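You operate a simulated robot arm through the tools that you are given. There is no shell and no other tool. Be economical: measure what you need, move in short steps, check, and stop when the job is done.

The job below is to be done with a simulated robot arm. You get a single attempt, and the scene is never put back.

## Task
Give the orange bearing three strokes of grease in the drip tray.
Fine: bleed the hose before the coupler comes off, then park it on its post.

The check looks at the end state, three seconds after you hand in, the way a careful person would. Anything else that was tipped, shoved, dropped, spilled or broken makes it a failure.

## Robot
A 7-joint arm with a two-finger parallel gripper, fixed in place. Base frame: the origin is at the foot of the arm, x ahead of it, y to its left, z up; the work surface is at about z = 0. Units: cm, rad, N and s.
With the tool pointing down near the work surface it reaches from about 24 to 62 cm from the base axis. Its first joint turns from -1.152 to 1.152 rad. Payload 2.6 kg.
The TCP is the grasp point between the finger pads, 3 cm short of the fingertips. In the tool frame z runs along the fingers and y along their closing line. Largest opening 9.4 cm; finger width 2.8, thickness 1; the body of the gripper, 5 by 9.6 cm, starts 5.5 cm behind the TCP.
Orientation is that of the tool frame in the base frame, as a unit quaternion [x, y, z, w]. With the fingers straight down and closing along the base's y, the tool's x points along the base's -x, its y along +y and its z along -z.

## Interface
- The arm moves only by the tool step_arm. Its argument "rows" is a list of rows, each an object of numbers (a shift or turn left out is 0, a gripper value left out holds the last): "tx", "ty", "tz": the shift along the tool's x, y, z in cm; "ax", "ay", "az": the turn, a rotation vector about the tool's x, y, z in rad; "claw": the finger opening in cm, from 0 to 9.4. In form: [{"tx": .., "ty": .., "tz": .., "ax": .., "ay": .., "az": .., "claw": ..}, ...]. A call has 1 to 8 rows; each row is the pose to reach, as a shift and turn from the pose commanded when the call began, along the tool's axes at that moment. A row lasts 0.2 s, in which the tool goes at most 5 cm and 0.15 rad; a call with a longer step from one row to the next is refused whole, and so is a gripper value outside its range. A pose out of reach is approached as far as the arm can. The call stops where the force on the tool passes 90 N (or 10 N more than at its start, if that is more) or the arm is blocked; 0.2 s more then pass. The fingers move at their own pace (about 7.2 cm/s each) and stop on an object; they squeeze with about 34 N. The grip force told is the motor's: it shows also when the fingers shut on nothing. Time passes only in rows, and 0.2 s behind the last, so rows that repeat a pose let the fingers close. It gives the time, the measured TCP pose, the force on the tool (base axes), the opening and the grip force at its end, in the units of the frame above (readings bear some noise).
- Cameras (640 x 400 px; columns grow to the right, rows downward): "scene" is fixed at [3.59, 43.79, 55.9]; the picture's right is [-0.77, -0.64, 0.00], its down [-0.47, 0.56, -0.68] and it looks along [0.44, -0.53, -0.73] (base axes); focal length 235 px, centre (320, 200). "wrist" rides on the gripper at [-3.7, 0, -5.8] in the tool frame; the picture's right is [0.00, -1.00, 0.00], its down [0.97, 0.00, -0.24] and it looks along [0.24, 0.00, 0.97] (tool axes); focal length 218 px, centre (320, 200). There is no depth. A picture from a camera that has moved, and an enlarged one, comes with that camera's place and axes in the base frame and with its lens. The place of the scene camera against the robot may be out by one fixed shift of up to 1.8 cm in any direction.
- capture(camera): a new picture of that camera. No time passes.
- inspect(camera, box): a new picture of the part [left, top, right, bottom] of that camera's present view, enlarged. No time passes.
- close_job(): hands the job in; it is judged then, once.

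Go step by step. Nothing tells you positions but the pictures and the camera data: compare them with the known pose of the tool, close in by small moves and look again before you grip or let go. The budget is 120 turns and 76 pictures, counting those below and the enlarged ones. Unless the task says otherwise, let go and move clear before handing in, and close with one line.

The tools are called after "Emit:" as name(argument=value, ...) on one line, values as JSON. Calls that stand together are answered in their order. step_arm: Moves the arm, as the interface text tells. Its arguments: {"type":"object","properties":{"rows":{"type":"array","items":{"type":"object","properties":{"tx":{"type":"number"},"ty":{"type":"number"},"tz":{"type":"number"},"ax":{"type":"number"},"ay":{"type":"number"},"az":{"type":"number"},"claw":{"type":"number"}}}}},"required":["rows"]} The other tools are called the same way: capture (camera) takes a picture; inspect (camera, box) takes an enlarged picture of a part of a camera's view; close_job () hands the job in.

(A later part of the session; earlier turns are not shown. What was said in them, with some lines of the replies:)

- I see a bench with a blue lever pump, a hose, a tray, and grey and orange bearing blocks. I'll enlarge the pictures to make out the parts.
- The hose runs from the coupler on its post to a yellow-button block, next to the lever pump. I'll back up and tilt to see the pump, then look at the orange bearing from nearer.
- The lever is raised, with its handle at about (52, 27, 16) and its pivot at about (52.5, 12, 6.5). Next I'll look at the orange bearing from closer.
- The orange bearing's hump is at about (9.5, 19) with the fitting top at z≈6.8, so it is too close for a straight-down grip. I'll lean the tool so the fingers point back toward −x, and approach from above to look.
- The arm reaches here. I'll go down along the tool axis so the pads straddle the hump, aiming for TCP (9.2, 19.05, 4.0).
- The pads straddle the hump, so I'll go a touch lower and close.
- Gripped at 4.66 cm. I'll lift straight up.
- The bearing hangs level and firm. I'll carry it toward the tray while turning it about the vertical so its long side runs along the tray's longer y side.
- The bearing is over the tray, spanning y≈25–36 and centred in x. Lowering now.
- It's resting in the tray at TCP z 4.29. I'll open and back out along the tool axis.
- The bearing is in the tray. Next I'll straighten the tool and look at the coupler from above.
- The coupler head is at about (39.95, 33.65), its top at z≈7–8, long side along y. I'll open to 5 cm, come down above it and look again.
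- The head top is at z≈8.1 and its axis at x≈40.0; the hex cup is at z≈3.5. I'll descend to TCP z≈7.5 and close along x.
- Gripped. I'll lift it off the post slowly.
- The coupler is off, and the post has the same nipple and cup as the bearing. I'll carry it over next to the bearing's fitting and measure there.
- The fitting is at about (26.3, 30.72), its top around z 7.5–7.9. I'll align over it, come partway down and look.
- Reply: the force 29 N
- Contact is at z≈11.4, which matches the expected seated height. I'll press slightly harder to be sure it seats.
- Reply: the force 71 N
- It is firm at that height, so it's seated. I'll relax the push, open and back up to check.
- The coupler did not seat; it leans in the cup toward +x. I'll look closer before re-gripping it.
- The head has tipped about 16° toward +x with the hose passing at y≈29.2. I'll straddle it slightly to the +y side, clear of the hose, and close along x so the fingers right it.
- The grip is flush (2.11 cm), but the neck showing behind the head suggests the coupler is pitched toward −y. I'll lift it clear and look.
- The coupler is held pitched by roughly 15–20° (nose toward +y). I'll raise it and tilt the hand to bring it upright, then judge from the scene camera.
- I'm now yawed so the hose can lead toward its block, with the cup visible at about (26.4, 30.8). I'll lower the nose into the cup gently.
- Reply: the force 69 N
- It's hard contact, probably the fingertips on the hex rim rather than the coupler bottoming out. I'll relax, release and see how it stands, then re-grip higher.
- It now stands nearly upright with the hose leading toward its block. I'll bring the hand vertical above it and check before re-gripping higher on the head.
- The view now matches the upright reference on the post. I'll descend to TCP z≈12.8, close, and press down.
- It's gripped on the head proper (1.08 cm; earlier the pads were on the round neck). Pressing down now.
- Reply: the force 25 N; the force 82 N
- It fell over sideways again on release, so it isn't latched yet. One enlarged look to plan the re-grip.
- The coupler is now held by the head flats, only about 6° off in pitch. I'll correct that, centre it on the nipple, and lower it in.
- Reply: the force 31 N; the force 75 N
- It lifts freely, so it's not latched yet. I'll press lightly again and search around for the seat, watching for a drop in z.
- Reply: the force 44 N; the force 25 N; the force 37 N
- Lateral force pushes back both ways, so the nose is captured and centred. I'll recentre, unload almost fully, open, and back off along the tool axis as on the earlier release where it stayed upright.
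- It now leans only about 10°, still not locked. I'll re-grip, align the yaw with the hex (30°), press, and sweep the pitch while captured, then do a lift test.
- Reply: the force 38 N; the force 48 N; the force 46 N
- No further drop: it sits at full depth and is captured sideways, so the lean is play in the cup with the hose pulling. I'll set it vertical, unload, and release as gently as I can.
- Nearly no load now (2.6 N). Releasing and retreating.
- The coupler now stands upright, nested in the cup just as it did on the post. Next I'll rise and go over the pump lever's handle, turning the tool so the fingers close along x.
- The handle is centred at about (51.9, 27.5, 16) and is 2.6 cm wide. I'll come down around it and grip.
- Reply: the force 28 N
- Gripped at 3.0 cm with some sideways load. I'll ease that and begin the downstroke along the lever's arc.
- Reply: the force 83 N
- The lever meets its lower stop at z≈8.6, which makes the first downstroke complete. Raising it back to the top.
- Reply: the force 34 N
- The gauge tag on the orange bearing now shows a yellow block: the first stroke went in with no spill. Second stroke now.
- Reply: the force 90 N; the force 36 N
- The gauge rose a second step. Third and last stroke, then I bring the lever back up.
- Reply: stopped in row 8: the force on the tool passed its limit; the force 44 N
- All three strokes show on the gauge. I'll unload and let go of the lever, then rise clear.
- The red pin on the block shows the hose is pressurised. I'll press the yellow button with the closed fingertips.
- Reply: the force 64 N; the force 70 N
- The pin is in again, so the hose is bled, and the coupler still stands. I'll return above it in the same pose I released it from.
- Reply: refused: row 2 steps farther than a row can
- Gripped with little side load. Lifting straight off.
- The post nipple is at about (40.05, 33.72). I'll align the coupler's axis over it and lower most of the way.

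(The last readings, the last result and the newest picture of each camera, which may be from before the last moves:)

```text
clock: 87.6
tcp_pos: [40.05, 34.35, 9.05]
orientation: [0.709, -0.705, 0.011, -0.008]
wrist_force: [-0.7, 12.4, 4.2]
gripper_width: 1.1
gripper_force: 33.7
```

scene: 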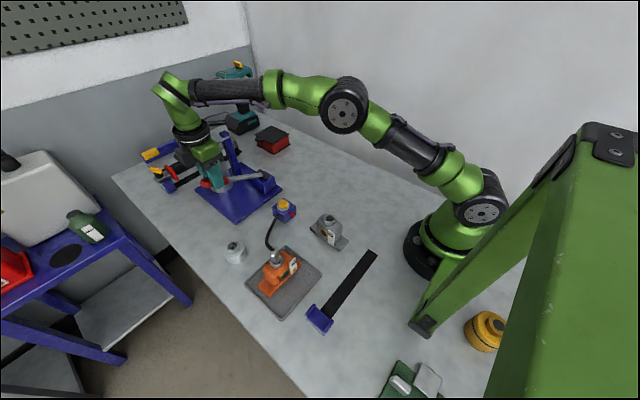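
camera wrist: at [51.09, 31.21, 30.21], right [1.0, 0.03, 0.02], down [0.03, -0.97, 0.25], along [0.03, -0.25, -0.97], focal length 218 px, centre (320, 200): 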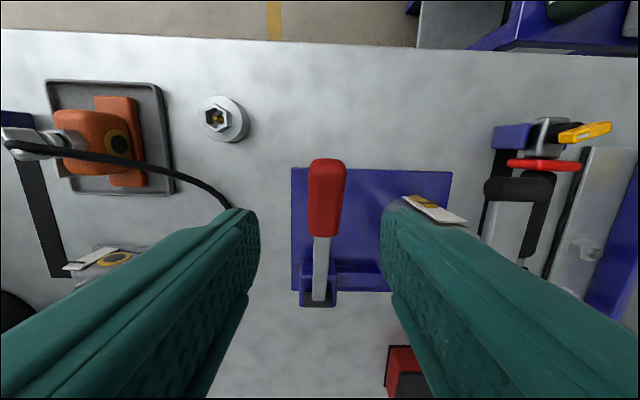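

A +y side force means the nose rubs the cup's −y wall. I'll shift +y a little and keep lowering.

Emit:
step_arm(rows=[{"tx": -0.25}, {"tx": -0.25}])

Emit:
step_arm(rows=[{"tz": 0.2}, {"tz": 0.4}])

```text
clock: 88.2
tcp_pos: [39.93, 34.24, 8.69]
orientation: [0.708, -0.706, 0.01, -0.005]
wrist_force: [-1.2, 3.8, 0.3]
gripper_width: 1.09
gripper_force: 33.7
```

```text
clock: 88.8
tcp_pos: [39.97, 34.23, 8.67]
orientation: [0.708, -0.706, 0.01, -0.006]
wrist_force: [-13.4, -13.1, 24.8]
gripper_width: 1.11
gripper_force: 33.7
```

Emit:
step_arm(rows=[{"tz": -0.2}, {"tz": -0.3}, {"tz": -0.3}])

```text
clock: 89.6
tcp_pos: [40.02, 34.46, 8.64]
orientation: [0.71, -0.704, 0.011, -0.008]
wrist_force: [-0.3, -0.3, -1.3]
gripper_width: 1.11
gripper_force: 34.1
```

Emit:
step_arm(rows=[{"tx": 0.12, "ty": 0.12}, {"tx": 0.12, "ty": 0.12, "tz": 0.3}, {"tx": 0.12, "ty": 0.12, "tz": 0.3}])

```text
clock: 90.4
tcp_pos: [39.89, 34.37, 8.52]
orientation: [0.709, -0.705, 0.011, -0.009]
wrist_force: [-4.9, -1.8, 15.9]
gripper_width: 1.1
gripper_force: 34.1
```

It's seated at z≈8.5 with small side loads. I'll press once, unload to nearly zero, and read the forces.

Emit:
step_arm(rows=[{"tz": 0.25}, {"tz": 0.25}, {"tz": 0.0, "ty": 0.03}, {"tz": -0.15, "ty": 0.03}, {"tz": -0.15, "ty": 0.03}])

```text
clock: 91.6
tcp_pos: [39.96, 34.33, 8.64]
orientation: [0.71, -0.704, 0.012, -0.009]
wrist_force: [3.0, 3.9, 14.1]
gripper_width: 1.1
gripper_force: 33.7
```

Emit:
step_arm(rows=[{"tz": -0.08, "ty": -0.04, "tx": -0.05}, {"tz": -0.12, "ty": -0.04, "tx": -0.05}])

```text
clock: 92.2
tcp_pos: [39.77, 34.33, 8.63]
orientation: [0.709, -0.705, 0.01, -0.006]
wrist_force: [3.4, 4.5, 3.1]
gripper_width: 1.09
gripper_force: 33.5
```

Emit:
step_arm(rows=[{"ty": -0.1, "tx": -0.12}, {"ty": -0.1, "tx": -0.12}])

```text
clock: 92.8
tcp_pos: [40.09, 34.45, 8.59]
orientation: [0.709, -0.705, 0.011, -0.006]
wrist_force: [-0.1, -0.5, 0.8]
gripper_width: 1.11
gripper_force: 34.1
```

Almost no load. I'll release gently and back up, then check.

Emit:
step_arm(rows=[{"tz": 0.05, "claw": 1.6}, {"tz": 0.05, "claw": 2.2}, {"tz": 0.05, "claw": 3.2}, {"tz": 0.05, "claw": 4.5}, {"claw": 5, "tz": -1.5}, {"claw": 5, "tz": -4}, {"claw": 5, "tz": -6}])

Emit:
inspect(camera="wrist", box=[180, 130, 460, 310])

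```text
clock: 94.4
tcp_pos: [39.8, 34.5, 14.77]
orientation: [0.708, -0.706, 0.011, -0.007]
wrist_force: [-0.3, -0.4, 0.5]
gripper_width: 4.99
gripper_force: 0.0
```

```text
2.22 times, centred on (320, 220) of wrist
camera zoom: at [39.68, 38.38, 20.52], right [1.0, 0.01, 0.03], down [0.0, -0.97, 0.25], along [0.03, -0.25, -0.97], focal length 485 px, centre (320, 156)
```

zoom: 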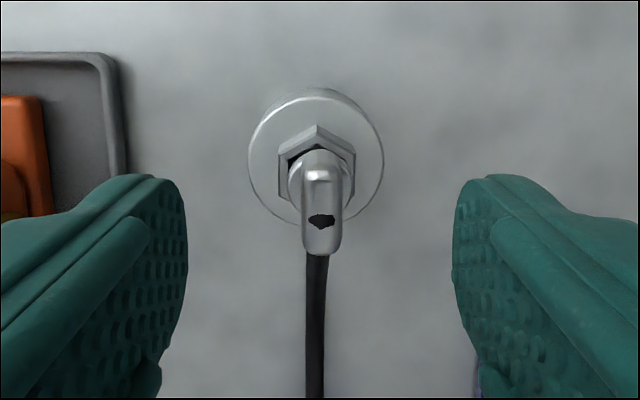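

The coupler is upright on its post with the hose natural. I'll rise clear and take the last overall picture.

Emit:
step_arm(rows=[{"tz": -4}, {"tz": -8}, {"tz": -12}, {"tz": -12, "tx": 4}, {"tz": -12, "tx": 8}])

Emit:
capture(camera="scene")

```text
clock: 95.6
tcp_pos: [39.58, 26.43, 26.71]
orientation: [0.709, -0.705, 0.01, -0.007]
wrist_force: [-0.4, 0.7, 0.1]
gripper_width: 5.0
gripper_force: 0.1
```

```text
0 pictures are left
```

scene: 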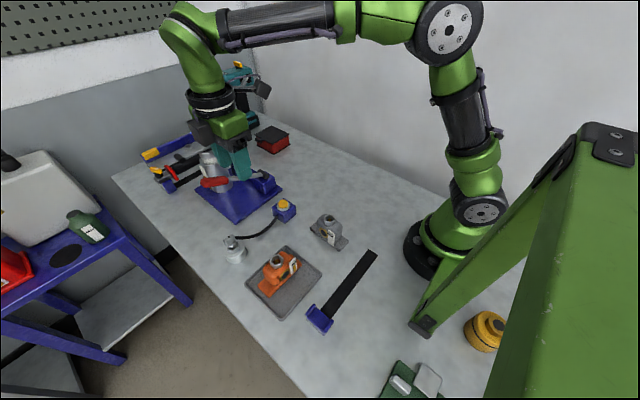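

The bearing is in the tray, the coupler is parked on its post, the lever is up, nothing else looks disturbed, and the arm is clear. Handing in.

Emit:
close_job()

```text
The job is handed in.
```

The orange bearing is in the drip tray with three strokes of grease (its gauge rose each time), and I bled the hose before taking the coupler off and parking it upright on its post; the coupler needed several tries to seat, but I saw no spill.
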